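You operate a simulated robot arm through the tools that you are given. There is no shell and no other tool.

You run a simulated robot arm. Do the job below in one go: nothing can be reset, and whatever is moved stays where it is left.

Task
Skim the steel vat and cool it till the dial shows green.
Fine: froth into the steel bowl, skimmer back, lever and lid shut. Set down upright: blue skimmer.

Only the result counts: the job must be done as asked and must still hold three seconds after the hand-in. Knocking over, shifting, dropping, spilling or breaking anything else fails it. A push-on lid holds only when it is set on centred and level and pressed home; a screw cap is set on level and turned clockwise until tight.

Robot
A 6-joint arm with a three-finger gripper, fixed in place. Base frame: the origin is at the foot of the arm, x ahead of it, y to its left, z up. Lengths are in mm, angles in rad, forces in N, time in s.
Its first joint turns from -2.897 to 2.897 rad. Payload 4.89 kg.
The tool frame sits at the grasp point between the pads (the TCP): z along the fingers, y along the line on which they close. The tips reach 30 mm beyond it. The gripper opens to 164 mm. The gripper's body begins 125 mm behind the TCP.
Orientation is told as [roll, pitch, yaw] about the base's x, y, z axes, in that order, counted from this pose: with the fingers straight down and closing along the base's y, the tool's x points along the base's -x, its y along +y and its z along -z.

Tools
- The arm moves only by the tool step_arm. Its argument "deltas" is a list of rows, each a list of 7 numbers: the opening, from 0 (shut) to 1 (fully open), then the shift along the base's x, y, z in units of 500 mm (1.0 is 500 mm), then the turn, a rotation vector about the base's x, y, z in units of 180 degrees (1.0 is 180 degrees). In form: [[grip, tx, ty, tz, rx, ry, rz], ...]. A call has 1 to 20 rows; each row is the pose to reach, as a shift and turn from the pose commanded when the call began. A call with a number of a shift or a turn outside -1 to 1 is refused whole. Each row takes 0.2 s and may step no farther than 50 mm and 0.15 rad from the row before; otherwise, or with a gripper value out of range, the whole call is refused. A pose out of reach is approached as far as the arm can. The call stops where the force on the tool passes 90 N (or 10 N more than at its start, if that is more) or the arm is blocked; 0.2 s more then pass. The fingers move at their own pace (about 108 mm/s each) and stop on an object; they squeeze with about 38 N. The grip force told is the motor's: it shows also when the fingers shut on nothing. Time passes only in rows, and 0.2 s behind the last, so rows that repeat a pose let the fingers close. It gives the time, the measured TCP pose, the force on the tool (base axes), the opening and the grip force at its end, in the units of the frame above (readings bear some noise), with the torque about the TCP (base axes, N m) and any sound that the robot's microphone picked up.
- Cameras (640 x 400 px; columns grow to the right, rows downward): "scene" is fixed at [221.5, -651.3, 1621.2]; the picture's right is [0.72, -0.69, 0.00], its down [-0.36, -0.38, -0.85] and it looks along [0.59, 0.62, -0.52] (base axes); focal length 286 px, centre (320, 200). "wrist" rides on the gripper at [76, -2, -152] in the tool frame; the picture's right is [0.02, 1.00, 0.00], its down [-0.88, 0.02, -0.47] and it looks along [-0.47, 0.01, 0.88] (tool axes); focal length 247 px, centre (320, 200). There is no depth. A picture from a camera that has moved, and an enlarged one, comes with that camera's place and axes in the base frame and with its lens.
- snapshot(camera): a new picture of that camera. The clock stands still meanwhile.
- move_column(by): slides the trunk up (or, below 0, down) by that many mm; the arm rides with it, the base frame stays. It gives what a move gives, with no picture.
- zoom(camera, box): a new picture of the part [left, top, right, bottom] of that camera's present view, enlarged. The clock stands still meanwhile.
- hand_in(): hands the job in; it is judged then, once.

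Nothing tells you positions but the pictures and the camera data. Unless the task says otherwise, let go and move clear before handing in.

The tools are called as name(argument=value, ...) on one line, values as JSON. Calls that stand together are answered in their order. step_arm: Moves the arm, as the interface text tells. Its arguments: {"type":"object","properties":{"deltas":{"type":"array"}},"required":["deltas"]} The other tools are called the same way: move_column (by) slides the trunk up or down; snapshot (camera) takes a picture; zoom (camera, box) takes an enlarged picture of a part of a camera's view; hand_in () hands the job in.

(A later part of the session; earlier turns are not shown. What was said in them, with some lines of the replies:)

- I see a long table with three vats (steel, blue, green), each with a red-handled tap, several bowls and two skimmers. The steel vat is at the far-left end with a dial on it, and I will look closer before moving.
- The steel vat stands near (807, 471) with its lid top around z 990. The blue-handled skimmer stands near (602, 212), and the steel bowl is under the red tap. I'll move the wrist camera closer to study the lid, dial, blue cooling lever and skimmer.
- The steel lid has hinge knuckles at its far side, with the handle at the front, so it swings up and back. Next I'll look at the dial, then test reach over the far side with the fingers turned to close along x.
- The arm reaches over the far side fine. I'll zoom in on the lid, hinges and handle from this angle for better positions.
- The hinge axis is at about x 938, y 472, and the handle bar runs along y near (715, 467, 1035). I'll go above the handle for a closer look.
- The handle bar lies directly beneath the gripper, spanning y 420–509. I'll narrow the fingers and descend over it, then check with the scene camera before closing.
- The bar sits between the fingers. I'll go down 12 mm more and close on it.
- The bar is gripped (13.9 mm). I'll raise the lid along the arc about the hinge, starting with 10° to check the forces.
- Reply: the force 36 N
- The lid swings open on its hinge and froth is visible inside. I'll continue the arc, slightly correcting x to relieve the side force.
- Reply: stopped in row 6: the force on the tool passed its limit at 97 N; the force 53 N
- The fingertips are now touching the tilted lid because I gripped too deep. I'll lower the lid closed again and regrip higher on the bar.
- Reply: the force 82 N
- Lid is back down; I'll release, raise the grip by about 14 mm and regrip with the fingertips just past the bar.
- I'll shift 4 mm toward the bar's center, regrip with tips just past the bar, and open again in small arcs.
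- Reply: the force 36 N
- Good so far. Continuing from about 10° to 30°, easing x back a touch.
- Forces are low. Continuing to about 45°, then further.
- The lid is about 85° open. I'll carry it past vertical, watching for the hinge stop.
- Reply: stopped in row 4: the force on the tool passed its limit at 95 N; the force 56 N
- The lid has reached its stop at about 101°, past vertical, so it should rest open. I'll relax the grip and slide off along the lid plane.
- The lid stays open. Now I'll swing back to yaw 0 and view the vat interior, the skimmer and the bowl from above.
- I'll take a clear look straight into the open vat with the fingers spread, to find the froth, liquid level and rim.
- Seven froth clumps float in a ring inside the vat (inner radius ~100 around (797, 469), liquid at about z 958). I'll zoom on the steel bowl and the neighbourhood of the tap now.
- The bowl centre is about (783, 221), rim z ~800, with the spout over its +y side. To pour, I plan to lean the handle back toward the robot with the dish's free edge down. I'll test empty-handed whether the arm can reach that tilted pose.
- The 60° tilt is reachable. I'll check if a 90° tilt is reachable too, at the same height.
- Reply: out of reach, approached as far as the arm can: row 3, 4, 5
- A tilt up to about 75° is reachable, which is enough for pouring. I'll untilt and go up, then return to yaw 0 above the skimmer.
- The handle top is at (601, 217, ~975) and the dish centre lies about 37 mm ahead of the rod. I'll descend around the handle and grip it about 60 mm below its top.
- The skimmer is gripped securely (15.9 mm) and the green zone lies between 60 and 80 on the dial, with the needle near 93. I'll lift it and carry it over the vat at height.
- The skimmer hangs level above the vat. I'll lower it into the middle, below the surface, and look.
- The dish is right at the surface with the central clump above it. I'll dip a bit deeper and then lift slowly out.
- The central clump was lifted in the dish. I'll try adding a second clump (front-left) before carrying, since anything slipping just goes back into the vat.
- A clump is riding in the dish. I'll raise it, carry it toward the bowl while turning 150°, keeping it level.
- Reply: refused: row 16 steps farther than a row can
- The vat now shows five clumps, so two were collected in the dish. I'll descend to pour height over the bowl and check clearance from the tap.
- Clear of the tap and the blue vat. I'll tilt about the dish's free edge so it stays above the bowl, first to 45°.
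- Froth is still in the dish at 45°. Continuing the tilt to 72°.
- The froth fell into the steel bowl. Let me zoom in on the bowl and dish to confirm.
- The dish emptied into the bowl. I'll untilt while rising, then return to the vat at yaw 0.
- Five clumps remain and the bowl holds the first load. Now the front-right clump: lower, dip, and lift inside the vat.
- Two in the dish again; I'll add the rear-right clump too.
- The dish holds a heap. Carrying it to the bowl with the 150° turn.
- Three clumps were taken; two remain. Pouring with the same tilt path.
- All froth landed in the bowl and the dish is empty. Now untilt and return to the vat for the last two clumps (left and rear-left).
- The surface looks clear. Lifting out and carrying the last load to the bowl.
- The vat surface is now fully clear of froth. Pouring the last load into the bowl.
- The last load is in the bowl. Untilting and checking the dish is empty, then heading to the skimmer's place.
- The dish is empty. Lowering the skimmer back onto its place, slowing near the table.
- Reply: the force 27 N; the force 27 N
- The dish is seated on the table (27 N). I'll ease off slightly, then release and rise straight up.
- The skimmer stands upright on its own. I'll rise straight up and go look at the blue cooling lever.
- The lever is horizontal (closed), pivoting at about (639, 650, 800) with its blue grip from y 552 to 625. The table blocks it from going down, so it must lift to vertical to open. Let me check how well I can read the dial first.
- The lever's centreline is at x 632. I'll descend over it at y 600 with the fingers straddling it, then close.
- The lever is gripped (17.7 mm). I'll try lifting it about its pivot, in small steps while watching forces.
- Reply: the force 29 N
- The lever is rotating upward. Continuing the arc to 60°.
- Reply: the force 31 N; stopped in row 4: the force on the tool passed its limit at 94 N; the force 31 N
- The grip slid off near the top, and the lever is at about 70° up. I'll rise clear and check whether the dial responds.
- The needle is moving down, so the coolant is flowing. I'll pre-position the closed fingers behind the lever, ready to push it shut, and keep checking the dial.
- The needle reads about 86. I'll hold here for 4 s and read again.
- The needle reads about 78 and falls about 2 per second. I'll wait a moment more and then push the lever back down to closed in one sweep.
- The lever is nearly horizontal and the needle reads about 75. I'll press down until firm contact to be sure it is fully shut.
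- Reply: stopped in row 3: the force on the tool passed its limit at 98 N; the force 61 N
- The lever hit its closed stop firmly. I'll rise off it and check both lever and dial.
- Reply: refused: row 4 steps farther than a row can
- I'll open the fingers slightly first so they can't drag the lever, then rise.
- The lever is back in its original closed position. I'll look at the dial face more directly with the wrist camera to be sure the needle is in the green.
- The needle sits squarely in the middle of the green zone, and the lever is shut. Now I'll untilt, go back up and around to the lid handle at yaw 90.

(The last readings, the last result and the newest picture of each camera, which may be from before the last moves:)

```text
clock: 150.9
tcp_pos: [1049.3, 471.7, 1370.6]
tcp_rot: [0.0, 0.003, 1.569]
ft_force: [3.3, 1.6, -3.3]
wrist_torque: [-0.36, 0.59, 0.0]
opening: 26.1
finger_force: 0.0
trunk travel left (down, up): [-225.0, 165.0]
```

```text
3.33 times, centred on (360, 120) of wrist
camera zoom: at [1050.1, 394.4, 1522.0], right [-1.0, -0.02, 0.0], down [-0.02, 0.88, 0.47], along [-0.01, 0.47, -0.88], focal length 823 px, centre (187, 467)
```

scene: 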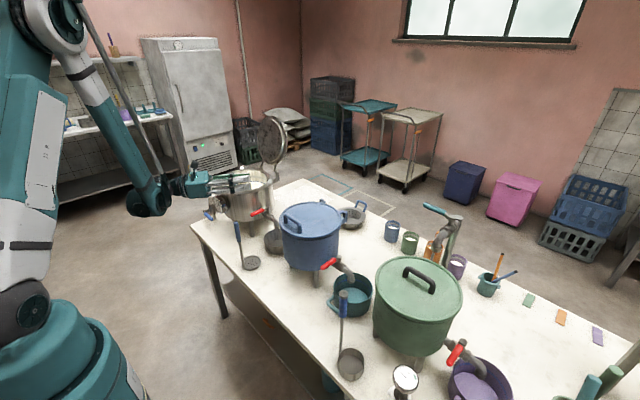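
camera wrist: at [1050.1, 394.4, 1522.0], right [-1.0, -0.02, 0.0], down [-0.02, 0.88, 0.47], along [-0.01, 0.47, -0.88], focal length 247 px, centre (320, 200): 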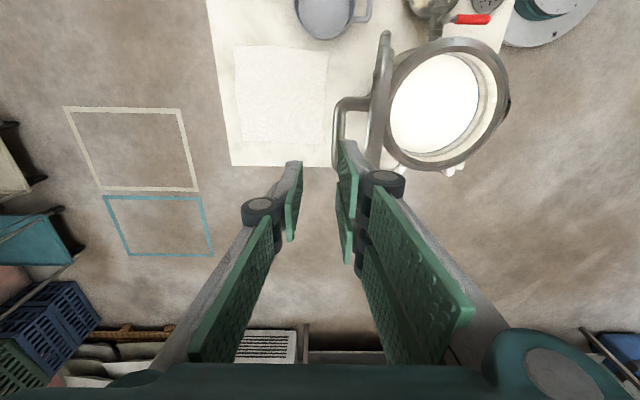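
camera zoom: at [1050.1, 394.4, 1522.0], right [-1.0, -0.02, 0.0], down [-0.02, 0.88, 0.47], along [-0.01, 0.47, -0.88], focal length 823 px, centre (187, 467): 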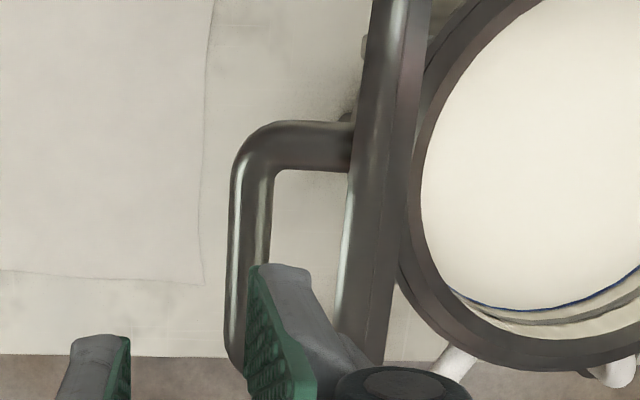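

The bar is at about x 1025, z ~1213. I'll descend along the lid's slant with a narrow opening so the front finger slips between the lid and the bar.

step_arm(deltas=[[0.145, -0.0086, -0.004, -0.041, 0, 0, 0], [0.145, -0.0186, -0.005, -0.101, 0, 0, 0], [0.145, -0.0266, -0.005, -0.161, 0, 0, 0], [0.145, -0.0346, -0.005, -0.217, 0, 0, 0], [0.145, -0.0406, -0.005, -0.24, 0, 0, 0]])

snapshot(camera="wrist")

zoom(camera="scene", box=[235, 80, 305, 150])

```text
clock: 152.1
tcp_pos: [1027.0, 469.0, 1252.5]
tcp_rot: [-0.001, 0.0, 1.568]
ft_force: [0.0, 6.6, 0.0]
wrist_torque: [0.21, 0.07, -0.1]
opening: 24.1
finger_force: 0.0
trunk travel left (down, up): [-225.0, 165.0]
```

```text
taken
camera wrist: at [1027.9, 390.7, 1404.8], right [-1.0, -0.02, 0.0], down [-0.02, 0.88, 0.47], along [-0.01, 0.47, -0.88], focal length 247 px, centre (320, 200)
```

wrist: 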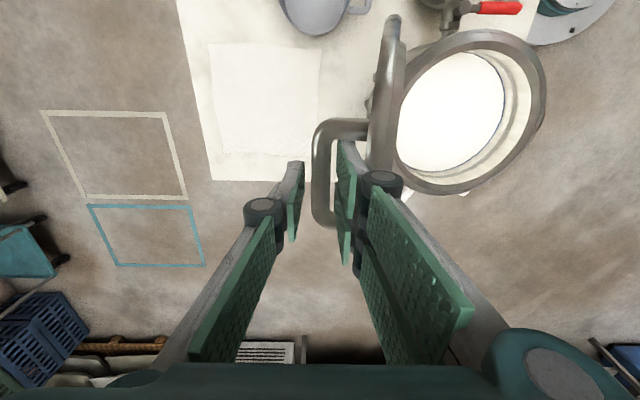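

```text
5.71 times, centred on (270, 115) of scene
camera zoom: at [221.5, -651.3, 1621.2], right [0.72, -0.69, 0.0], down [-0.36, -0.38, -0.85], along [0.59, 0.62, -0.52], focal length 1633 px, centre (606, 686)
```

zoom: 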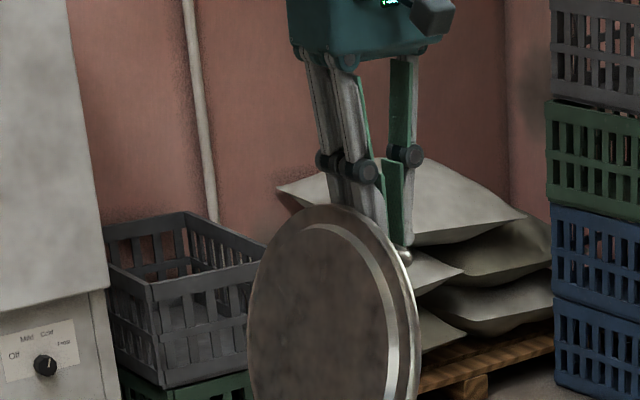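

step_arm(deltas=[[0.145, -0.001, 0, -0.022, 0, 0, 0], [0.145, -0.002, 0, -0.044, 0, 0, 0], [0.145, -0.002, 0, -0.044, 0, 0, 0]])

snapshot(camera="wrist")

```text
clock: 152.9
tcp_pos: [1025.9, 468.0, 1231.8]
tcp_rot: [-0.001, 0.002, 1.567]
ft_force: [1.3, 17.2, 1.8]
wrist_torque: [0.05, 0.0, -0.29]
opening: 23.4
finger_force: 0.0
trunk travel left (down, up): [-225.0, 165.0]
```

```text
taken
camera wrist: at [1026.7, 390.8, 1382.5], right [-1.0, -0.02, 0.0], down [-0.02, 0.88, 0.47], along [-0.01, 0.47, -0.88], focal length 247 px, centre (320, 200)
```

wrist: 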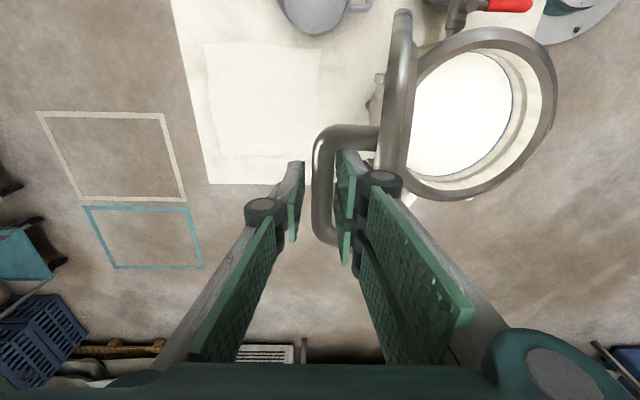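

step_arm(deltas=[[0, 0, 0, 0, 0, 0, 0], [0, 0, 0, 0, 0, 0, 0], [0, 0, 0, 0, 0, 0, 0]])

zoom(camera="wrist", box=[260, 80, 440, 280])

```text
clock: 153.7
tcp_pos: [1027.6, 468.6, 1230.7]
tcp_rot: [0.001, 0.002, 1.567]
ft_force: [-12.9, 12.3, -25.1]
wrist_torque: [0.63, 0.08, 0.43]
opening: 14.6
finger_force: 45.4
trunk travel left (down, up): [-225.0, 165.0]
```

```text
2.00 times, centred on (350, 180) of wrist
camera zoom: at [1027.2, 391.0, 1382.0], right [-1.0, -0.02, 0.0], down [-0.02, 0.88, 0.47], along [-0.01, 0.47, -0.88], focal length 494 px, centre (260, 240)
```

zoom: 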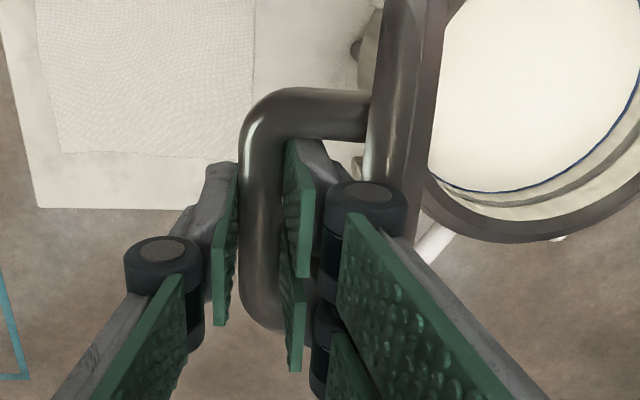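

The handle is gripped. I'll lower the lid back along the recorded arc in stages, checking forces.

step_arm(deltas=[[0, -0.0094, 0, 0.0052, 0, 0, 0], [0, -0.0478, 0, 0.0166, 0, 0, 0], [0, -0.088, 0, 0.0266, 0, 0, 0], [0, -0.1284, 0, 0.0322, 0, 0, 0]])

zoom(camera="scene", box=[195, 80, 315, 190])

```text
clock: 154.7
tcp_pos: [962.0, 468.9, 1249.3]
tcp_rot: [0.0, 0.0, 1.567]
ft_force: [0.4, 22.7, 2.7]
wrist_torque: [-0.03, -0.04, 0.4]
opening: 15.1
finger_force: 44.9
trunk travel left (down, up): [-225.0, 165.0]
```

```text
3.64 times, centred on (255, 135) of scene
camera zoom: at [221.5, -651.3, 1621.2], right [0.72, -0.69, 0.0], down [-0.36, -0.38, -0.85], along [0.59, 0.62, -0.52], focal length 1039 px, centre (556, 436)
```

zoom: 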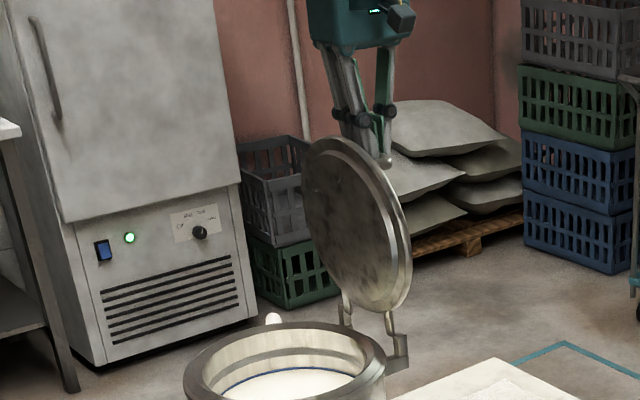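

step_arm(deltas=[[0, -0.0408, 0.002, 0.0, 0, 0, 0], [0, -0.081, 0.003, -0.001, 0, 0, 0], [0, -0.121, 0.003, -0.006, 0, 0, 0], [0, -0.161, 0.003, -0.015, 0, 0, 0]])

step_arm(deltas=[[0, -0.0378, 0, -0.0118, 0, 0, 0], [0, -0.0752, 0, -0.027, 0, 0, 0], [0, -0.111, 0, -0.0452, 0, 0, 0], [0, -0.145, 0, -0.0666, 0, 0, 0]])

zoom(camera="scene", box=[195, 90, 315, 210])

```text
clock: 155.7
tcp_pos: [877.9, 468.5, 1240.5]
tcp_rot: [0.003, 0.003, 1.569]
ft_force: [-1.0, 22.1, 0.5]
wrist_torque: [0.1, 0.04, 0.4]
opening: 14.6
finger_force: 44.7
trunk travel left (down, up): [-225.0, 165.0]
```

```text
clock: 156.7
tcp_pos: [808.3, 468.8, 1206.4]
tcp_rot: [0.001, 0.001, 1.565]
ft_force: [4.1, 2.8, -9.0]
wrist_torque: [-0.47, -0.25, 0.6]
opening: 14.6
finger_force: 45.1
trunk travel left (down, up): [-225.0, 165.0]
```

```text
3.33 times, centred on (255, 150) of scene
camera zoom: at [221.5, -651.3, 1621.2], right [0.72, -0.69, 0.0], down [-0.36, -0.38, -0.85], along [0.59, 0.62, -0.52], focal length 952 px, centre (537, 367)
```

zoom: 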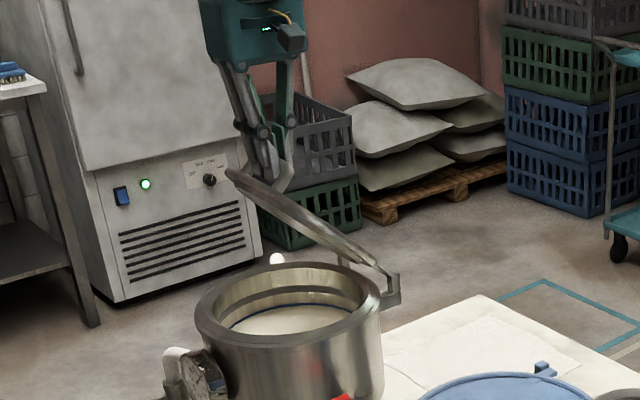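

step_arm(deltas=[[0, -0.0314, 0, -0.0242, 0, 0, 0], [0, -0.0604, 0, -0.0512, 0, 0, 0], [0, -0.0868, 0, -0.0806, 0, 0, 0], [0, -0.1116, 0, -0.1124, 0, 0, 0], [0, -0.1334, 0, -0.1462, 0, 0, 0]])

zoom(camera="scene", box=[195, 110, 315, 210])

```text
clock: 157.9
tcp_pos: [743.5, 468.2, 1134.4]
tcp_rot: [0.0, -0.001, 1.566]
ft_force: [-4.0, 8.9, 1.0]
wrist_torque: [0.04, -0.08, 0.41]
opening: 14.7
finger_force: 45.0
trunk travel left (down, up): [-225.0, 165.0]
```

```text
4.00 times, centred on (255, 160) of scene
camera zoom: at [221.5, -651.3, 1621.2], right [0.72, -0.69, 0.0], down [-0.36, -0.38, -0.85], along [0.59, 0.62, -0.52], focal length 1143 px, centre (580, 360)
```

zoom: 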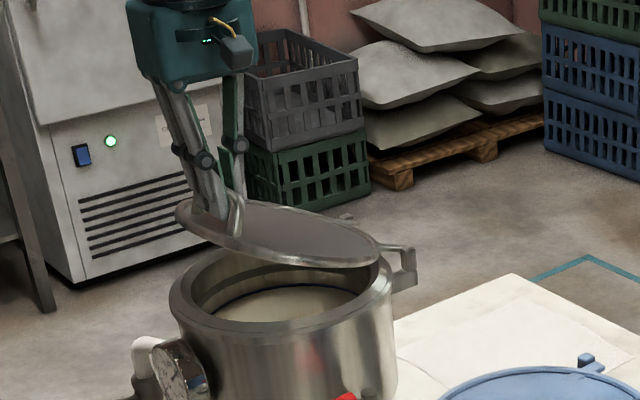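

step_arm(deltas=[[0, -0.019, 0, -0.0356, 0, 0, 0], [0, -0.0348, 0, -0.0726, 0, 0, 0], [0, -0.0462, 0, -0.111, 0, 0, 0]])

step_arm(deltas=[[0, -0.004, 0, -0.018, 0, 0, 0], [0, -0.007, 0, -0.034, 0, 0, 0], [0, -0.0075, 0, -0.0395, 0, 0, 0]])

zoom(camera="scene", box=[195, 130, 295, 210])

```text
clock: 158.7
tcp_pos: [720.0, 468.2, 1078.3]
tcp_rot: [0.0, 0.002, 1.564]
ft_force: [0.7, -1.7, -1.7]
wrist_torque: [-0.79, -0.05, 0.52]
opening: 14.5
finger_force: 44.9
trunk travel left (down, up): [-225.0, 165.0]
```

```text
clock: 159.5
tcp_pos: [715.8, 467.6, 1059.3]
tcp_rot: [0.0, 0.0, 1.566]
ft_force: [-1.1, -6.9, -2.7]
wrist_torque: [-0.23, -0.07, 0.58]
opening: 14.7
finger_force: 45.0
trunk travel left (down, up): [-225.0, 165.0]
```

```text
5.00 times, centred on (245, 170) of scene
camera zoom: at [221.5, -651.3, 1621.2], right [0.72, -0.69, 0.0], down [-0.36, -0.38, -0.85], along [0.59, 0.62, -0.52], focal length 1429 px, centre (695, 350)
```

zoom: 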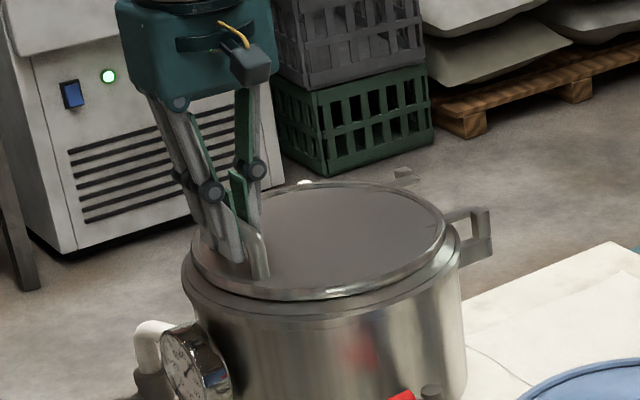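

The lid is nearly closed. I'll lower a little more until it seats.

step_arm(deltas=[[0, -0.0003, 0, -0.004, 0, 0, 0], [0, -0.0005, 0, -0.008, 0, 0, 0]])

zoom(camera="scene", box=[205, 150, 295, 210])

```text
clock: 160.1
tcp_pos: [715.2, 466.4, 1057.4]
tcp_rot: [0.0, 0.0, 1.568]
ft_force: [7.2, -2.9, 15.4]
wrist_torque: [-1.1, -0.06, 0.54]
opening: 14.7
finger_force: 45.2
trunk travel left (down, up): [-225.0, 165.0]
```

```text
6.67 times, centred on (250, 180) of scene
camera zoom: at [221.5, -651.3, 1621.2], right [0.72, -0.69, 0.0], down [-0.36, -0.38, -0.85], along [0.59, 0.62, -0.52], focal length 1905 px, centre (787, 333)
```

zoom: 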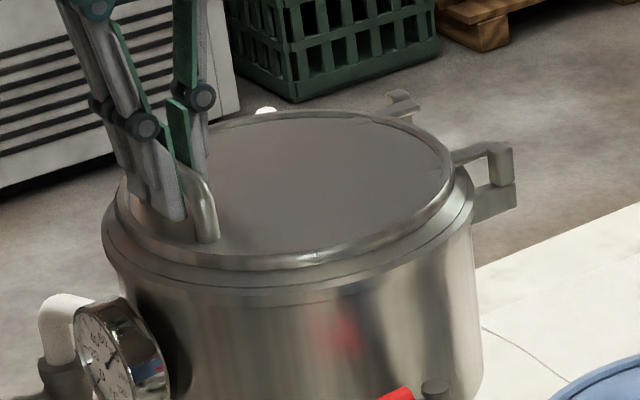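

step_arm(deltas=[[0, 0, 0, -0.003, 0, 0, 0], [0, 0, 0, -0.005, 0, 0, 0]])

step_arm(deltas=[[0, 0, 0, 0.004, 0, 0, 0], [0.25, 0, 0, 0.004, 0, 0, 0], [0.3, 0, 0, 0.004, 0, 0, 0], [0.3, 0, 0, 0.03, 0, 0, 0], [0.3, 0, 0, 0.09, 0, 0, 0], [0.3, 0, 0, 0.17, 0, 0, 0], [0.3, 0, 0, 0.25, 0, 0, 0], [0.3, 0, 0, 0.33, 0, 0, 0]])

zoom(camera="scene", box=[210, 160, 290, 210])

snapshot(camera="scene")

snapshot(camera="wrist")

```text
clock: 160.7
tcp_pos: [716.6, 467.6, 1054.3]
tcp_rot: [0.0, 0.0, 1.567]
ft_force: [19.2, 1.8, 30.8]
wrist_torque: [0.16, -0.12, 0.67]
opening: 14.9
finger_force: 45.0
trunk travel left (down, up): [-225.0, 165.0]
```

```text
clock: 162.5
tcp_pos: [716.6, 468.6, 1218.2]
tcp_rot: [0.0, 0.0, 1.568]
ft_force: [0.8, 0.1, 0.1]
wrist_torque: [-0.03, 0.08, -0.01]
opening: 49.1
finger_force: 0.0
trunk travel left (down, up): [-225.0, 165.0]
```

```text
8.00 times, centred on (250, 185) of scene
camera zoom: at [221.5, -651.3, 1621.2], right [0.72, -0.69, 0.0], down [-0.36, -0.38, -0.85], along [0.59, 0.62, -0.52], focal length 2286 px, centre (880, 320)
```

zoom: 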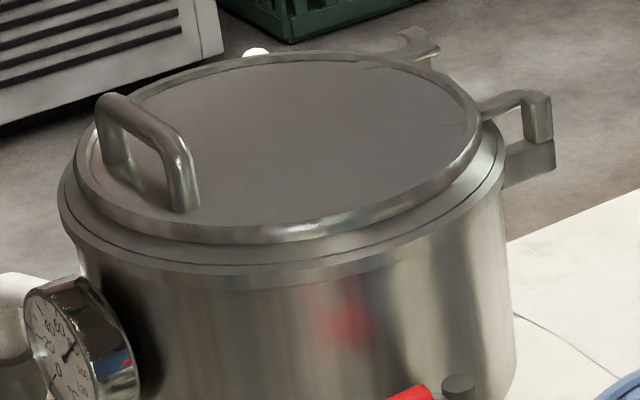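

```text
taken
```

scene: 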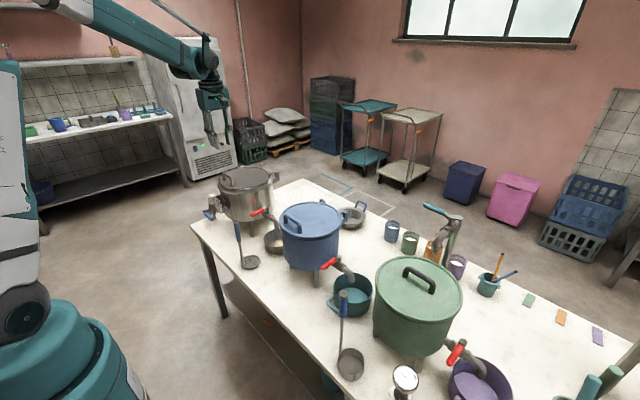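

```text
taken
camera wrist: at [716.7, 390.5, 1371.0], right [-1.0, -0.02, 0.0], down [-0.02, 0.88, 0.47], along [-0.01, 0.47, -0.88], focal length 247 px, centre (320, 200)
```

wrist: 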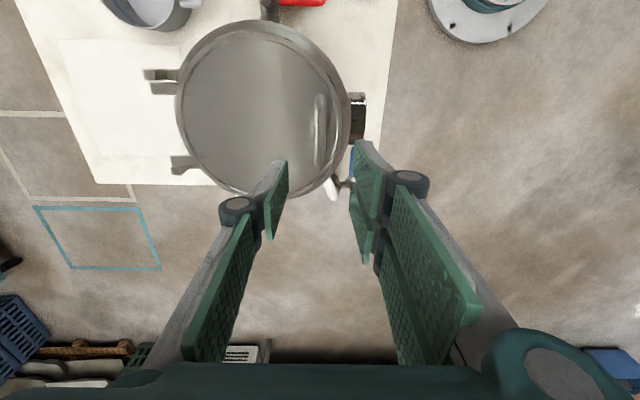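

The lid is shut exactly as it was at the start. I'll do a final check of the skimmer, bowl, lever and dial.

zoom(camera="scene", box=[190, 150, 350, 280])

zoom(camera="scene", box=[222, 194, 232, 214])

step_arm(deltas=[[0.5, -0.026, 0, 0.02, 0, 0, -0.0417], [0.6, -0.052, 0, 0.04, 0, 0, -0.0833], [0.7, -0.078, 0, 0.06, 0, 0, -0.125], [0.8, -0.104, 0, 0.06, 0, 0, -0.1667], [0.9, -0.13, 0, 0.06, 0, 0, -0.2083], [1, -0.156, 0, 0.06, 0, 0, -0.25], [1, -0.182, 0, 0.06, 0, 0, -0.2917], [1, -0.208, 0, 0.06, 0, 0, -0.3333], [1, -0.234, 0, 0.06, 0, 0, -0.375], [1, -0.26, 0, 0.06, 0, 0, -0.4167], [1, -0.286, 0, 0.06, 0, 0, -0.4583], [1, -0.312, 0, 0.06, 0, 0, -0.5]])

step_arm(deltas=[[1, 0, 0, -0.06, 0, -0.037, 0], [1, 0, 0, -0.14, 0, -0.074, 0], [1, 0, 0, -0.22, 0, -0.111, 0], [1, 0, 0, -0.3, 0, -0.148, 0], [1, 0, 0, -0.37, 0, -0.185, 0], [1, 0, 0, -0.43, 0, -0.22, 0]])

snapshot(camera="wrist")

zoom(camera="wrist", box=[270, 80, 370, 190])

```text
3.08 times, centred on (270, 215) of scene
camera zoom: at [221.5, -651.3, 1621.2], right [0.72, -0.69, 0.0], down [-0.36, -0.38, -0.85], along [0.59, 0.62, -0.52], focal length 879 px, centre (474, 154)
```

zoom: 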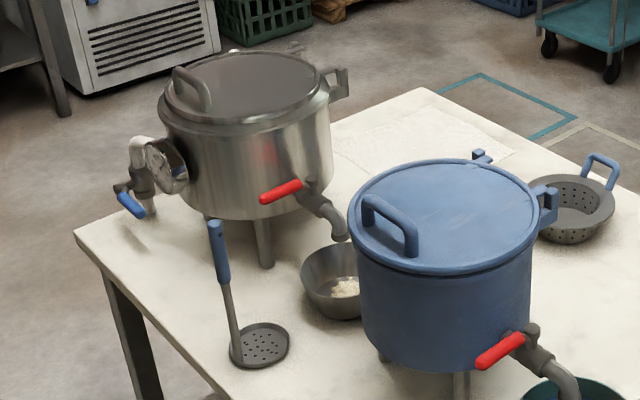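

```text
16.00 times, centred on (227, 204) of scene
camera zoom: at [221.5, -651.3, 1621.2], right [0.72, -0.69, 0.0], down [-0.36, -0.38, -0.85], along [0.59, 0.62, -0.52], focal length 4572 px, centre (1808, 136)
```

zoom: 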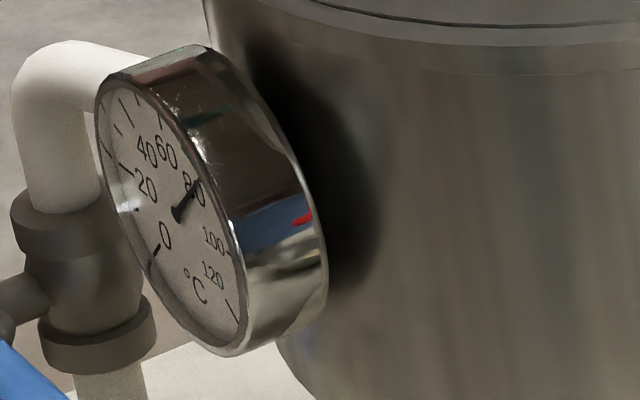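

```text
clock: 165.1
tcp_pos: [558.1, 467.3, 1248.5]
tcp_rot: [0.0, 0.0, -0.006]
ft_force: [0.6, 0.9, -0.3]
wrist_torque: [0.0, 0.06, 0.05]
opening: 163.6
finger_force: 0.1
trunk travel left (down, up): [-225.0, 165.0]
```

```text
clock: 166.5
tcp_pos: [557.9, 466.7, 1031.7]
tcp_rot: [0.004, -0.693, -0.005]
ft_force: [-1.2, -0.7, 0.4]
wrist_torque: [0.13, 0.02, 0.1]
opening: 164.1
finger_force: 0.1
trunk travel left (down, up): [-225.0, 165.0]
```

```text
taken
camera wrist: at [402.2, 463.9, 1099.5], right [-0.01, 1.0, -0.01], down [0.38, 0.01, 0.93], along [0.93, 0.01, -0.38], focal length 247 px, centre (320, 200)
```

wrist: 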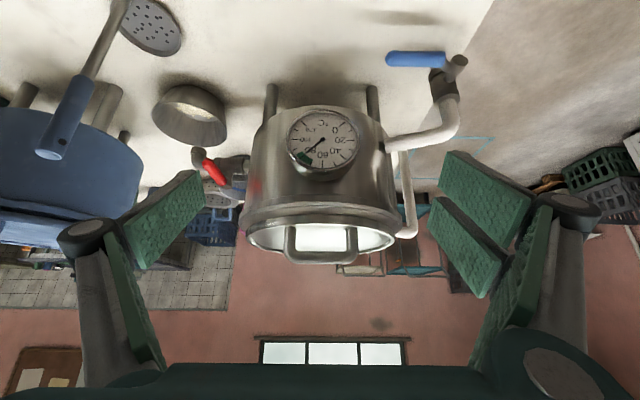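

```text
3.64 times, centred on (320, 135) of wrist
camera zoom: at [402.2, 463.9, 1099.5], right [-0.01, 1.0, -0.01], down [0.38, 0.01, 0.93], along [0.93, 0.01, -0.38], focal length 898 px, centre (320, 436)
```

zoom: 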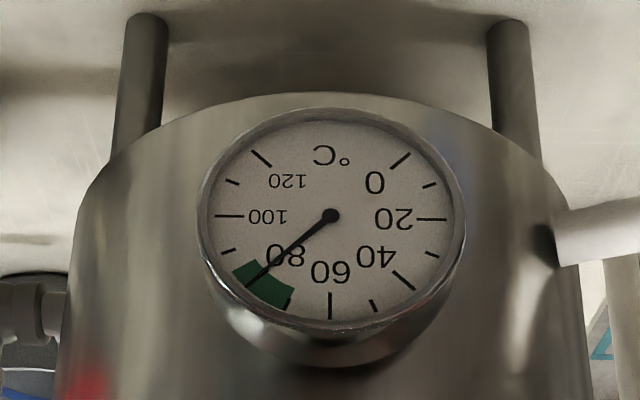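

The needle is steady in the green, the lever and lid are shut, the froth is in the steel bowl and the skimmer stands upright. I'll raise the arm clear and take one last look.

step_arm(deltas=[[1, 0, 0, 0.05, 0, 0.036, 0], [1, 0, 0, 0.12, 0, 0.072, 0], [1, 0, 0, 0.2, 0, 0.108, 0], [1, 0, 0, 0.28, 0, 0.144, 0], [1, 0, 0, 0.36, 0, 0.18, 0], [1, 0, 0, 0.44, 0, 0.22, 0], [1, 0, 0, 0.5, 0, 0.22, 0], [1, -0.04, 0, 0.58, 0, 0.22, 0], [1, -0.1, 0, 0.64, 0, 0.22, 0]])

snapshot(camera="scene")

zoom(camera="wrist", box=[180, 60, 460, 260])

```text
clock: 168.5
tcp_pos: [509.5, 469.8, 1352.0]
tcp_rot: [0.0, 0.001, -0.004]
ft_force: [1.8, 0.2, -0.3]
wrist_torque: [-0.02, 0.26, 0.0]
opening: 164.0
finger_force: 0.0
trunk travel left (down, up): [-225.0, 165.0]
```

```text
taken
```

scene: 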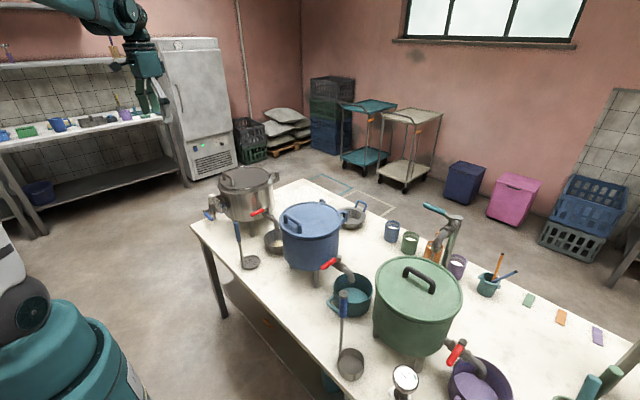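

```text
2.00 times, centred on (320, 160) of wrist
camera zoom: at [432.6, 466.7, 1504.3], right [-0.02, 1.0, 0.0], down [0.88, 0.02, 0.47], along [0.47, 0.01, -0.88], focal length 494 px, centre (320, 280)
```

zoom: 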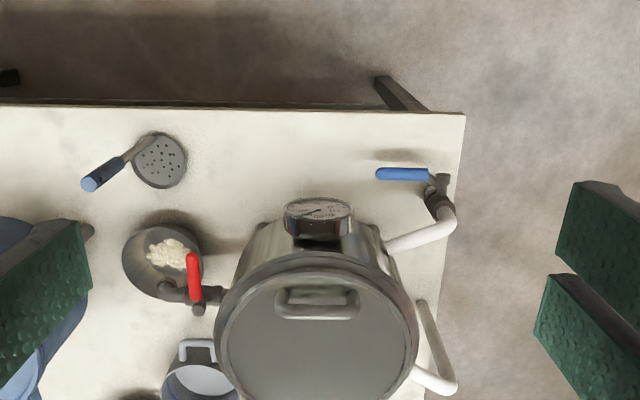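

Everything is where it should be: froth in the steel bowl, skimmer standing upright, cooling lever and lid shut, needle in the green, and the arm well clear. Handing in.

hand_in()

```text
The job is handed in.
```

The steel vat is skimmed and cooled, and I've handed the job in. The hand-in only confirmed receipt, so I don't have a verdict on the result.

- **Froth:** All seven clumps went into the steel bowl in three loads, and the vat surface was clear at my last look before closing the lid.
- **Dial:** The needle reads about 80 and sits inside the green zone. It held there for roughly 25 seconds after I shut the coolant.
- **Lever:** The blue lever is back horizontal and was pressed firmly against its closed stop.
- **Lid:** The hinged lid is down and looks the same as it did at the start.
- **Skimmer:** The blue skimmer stands upright where it was, though its dish ended up about 8 mm off its original position.

I saw nothing else knocked over or shifted in the last pictures. The arm is open and well clear.
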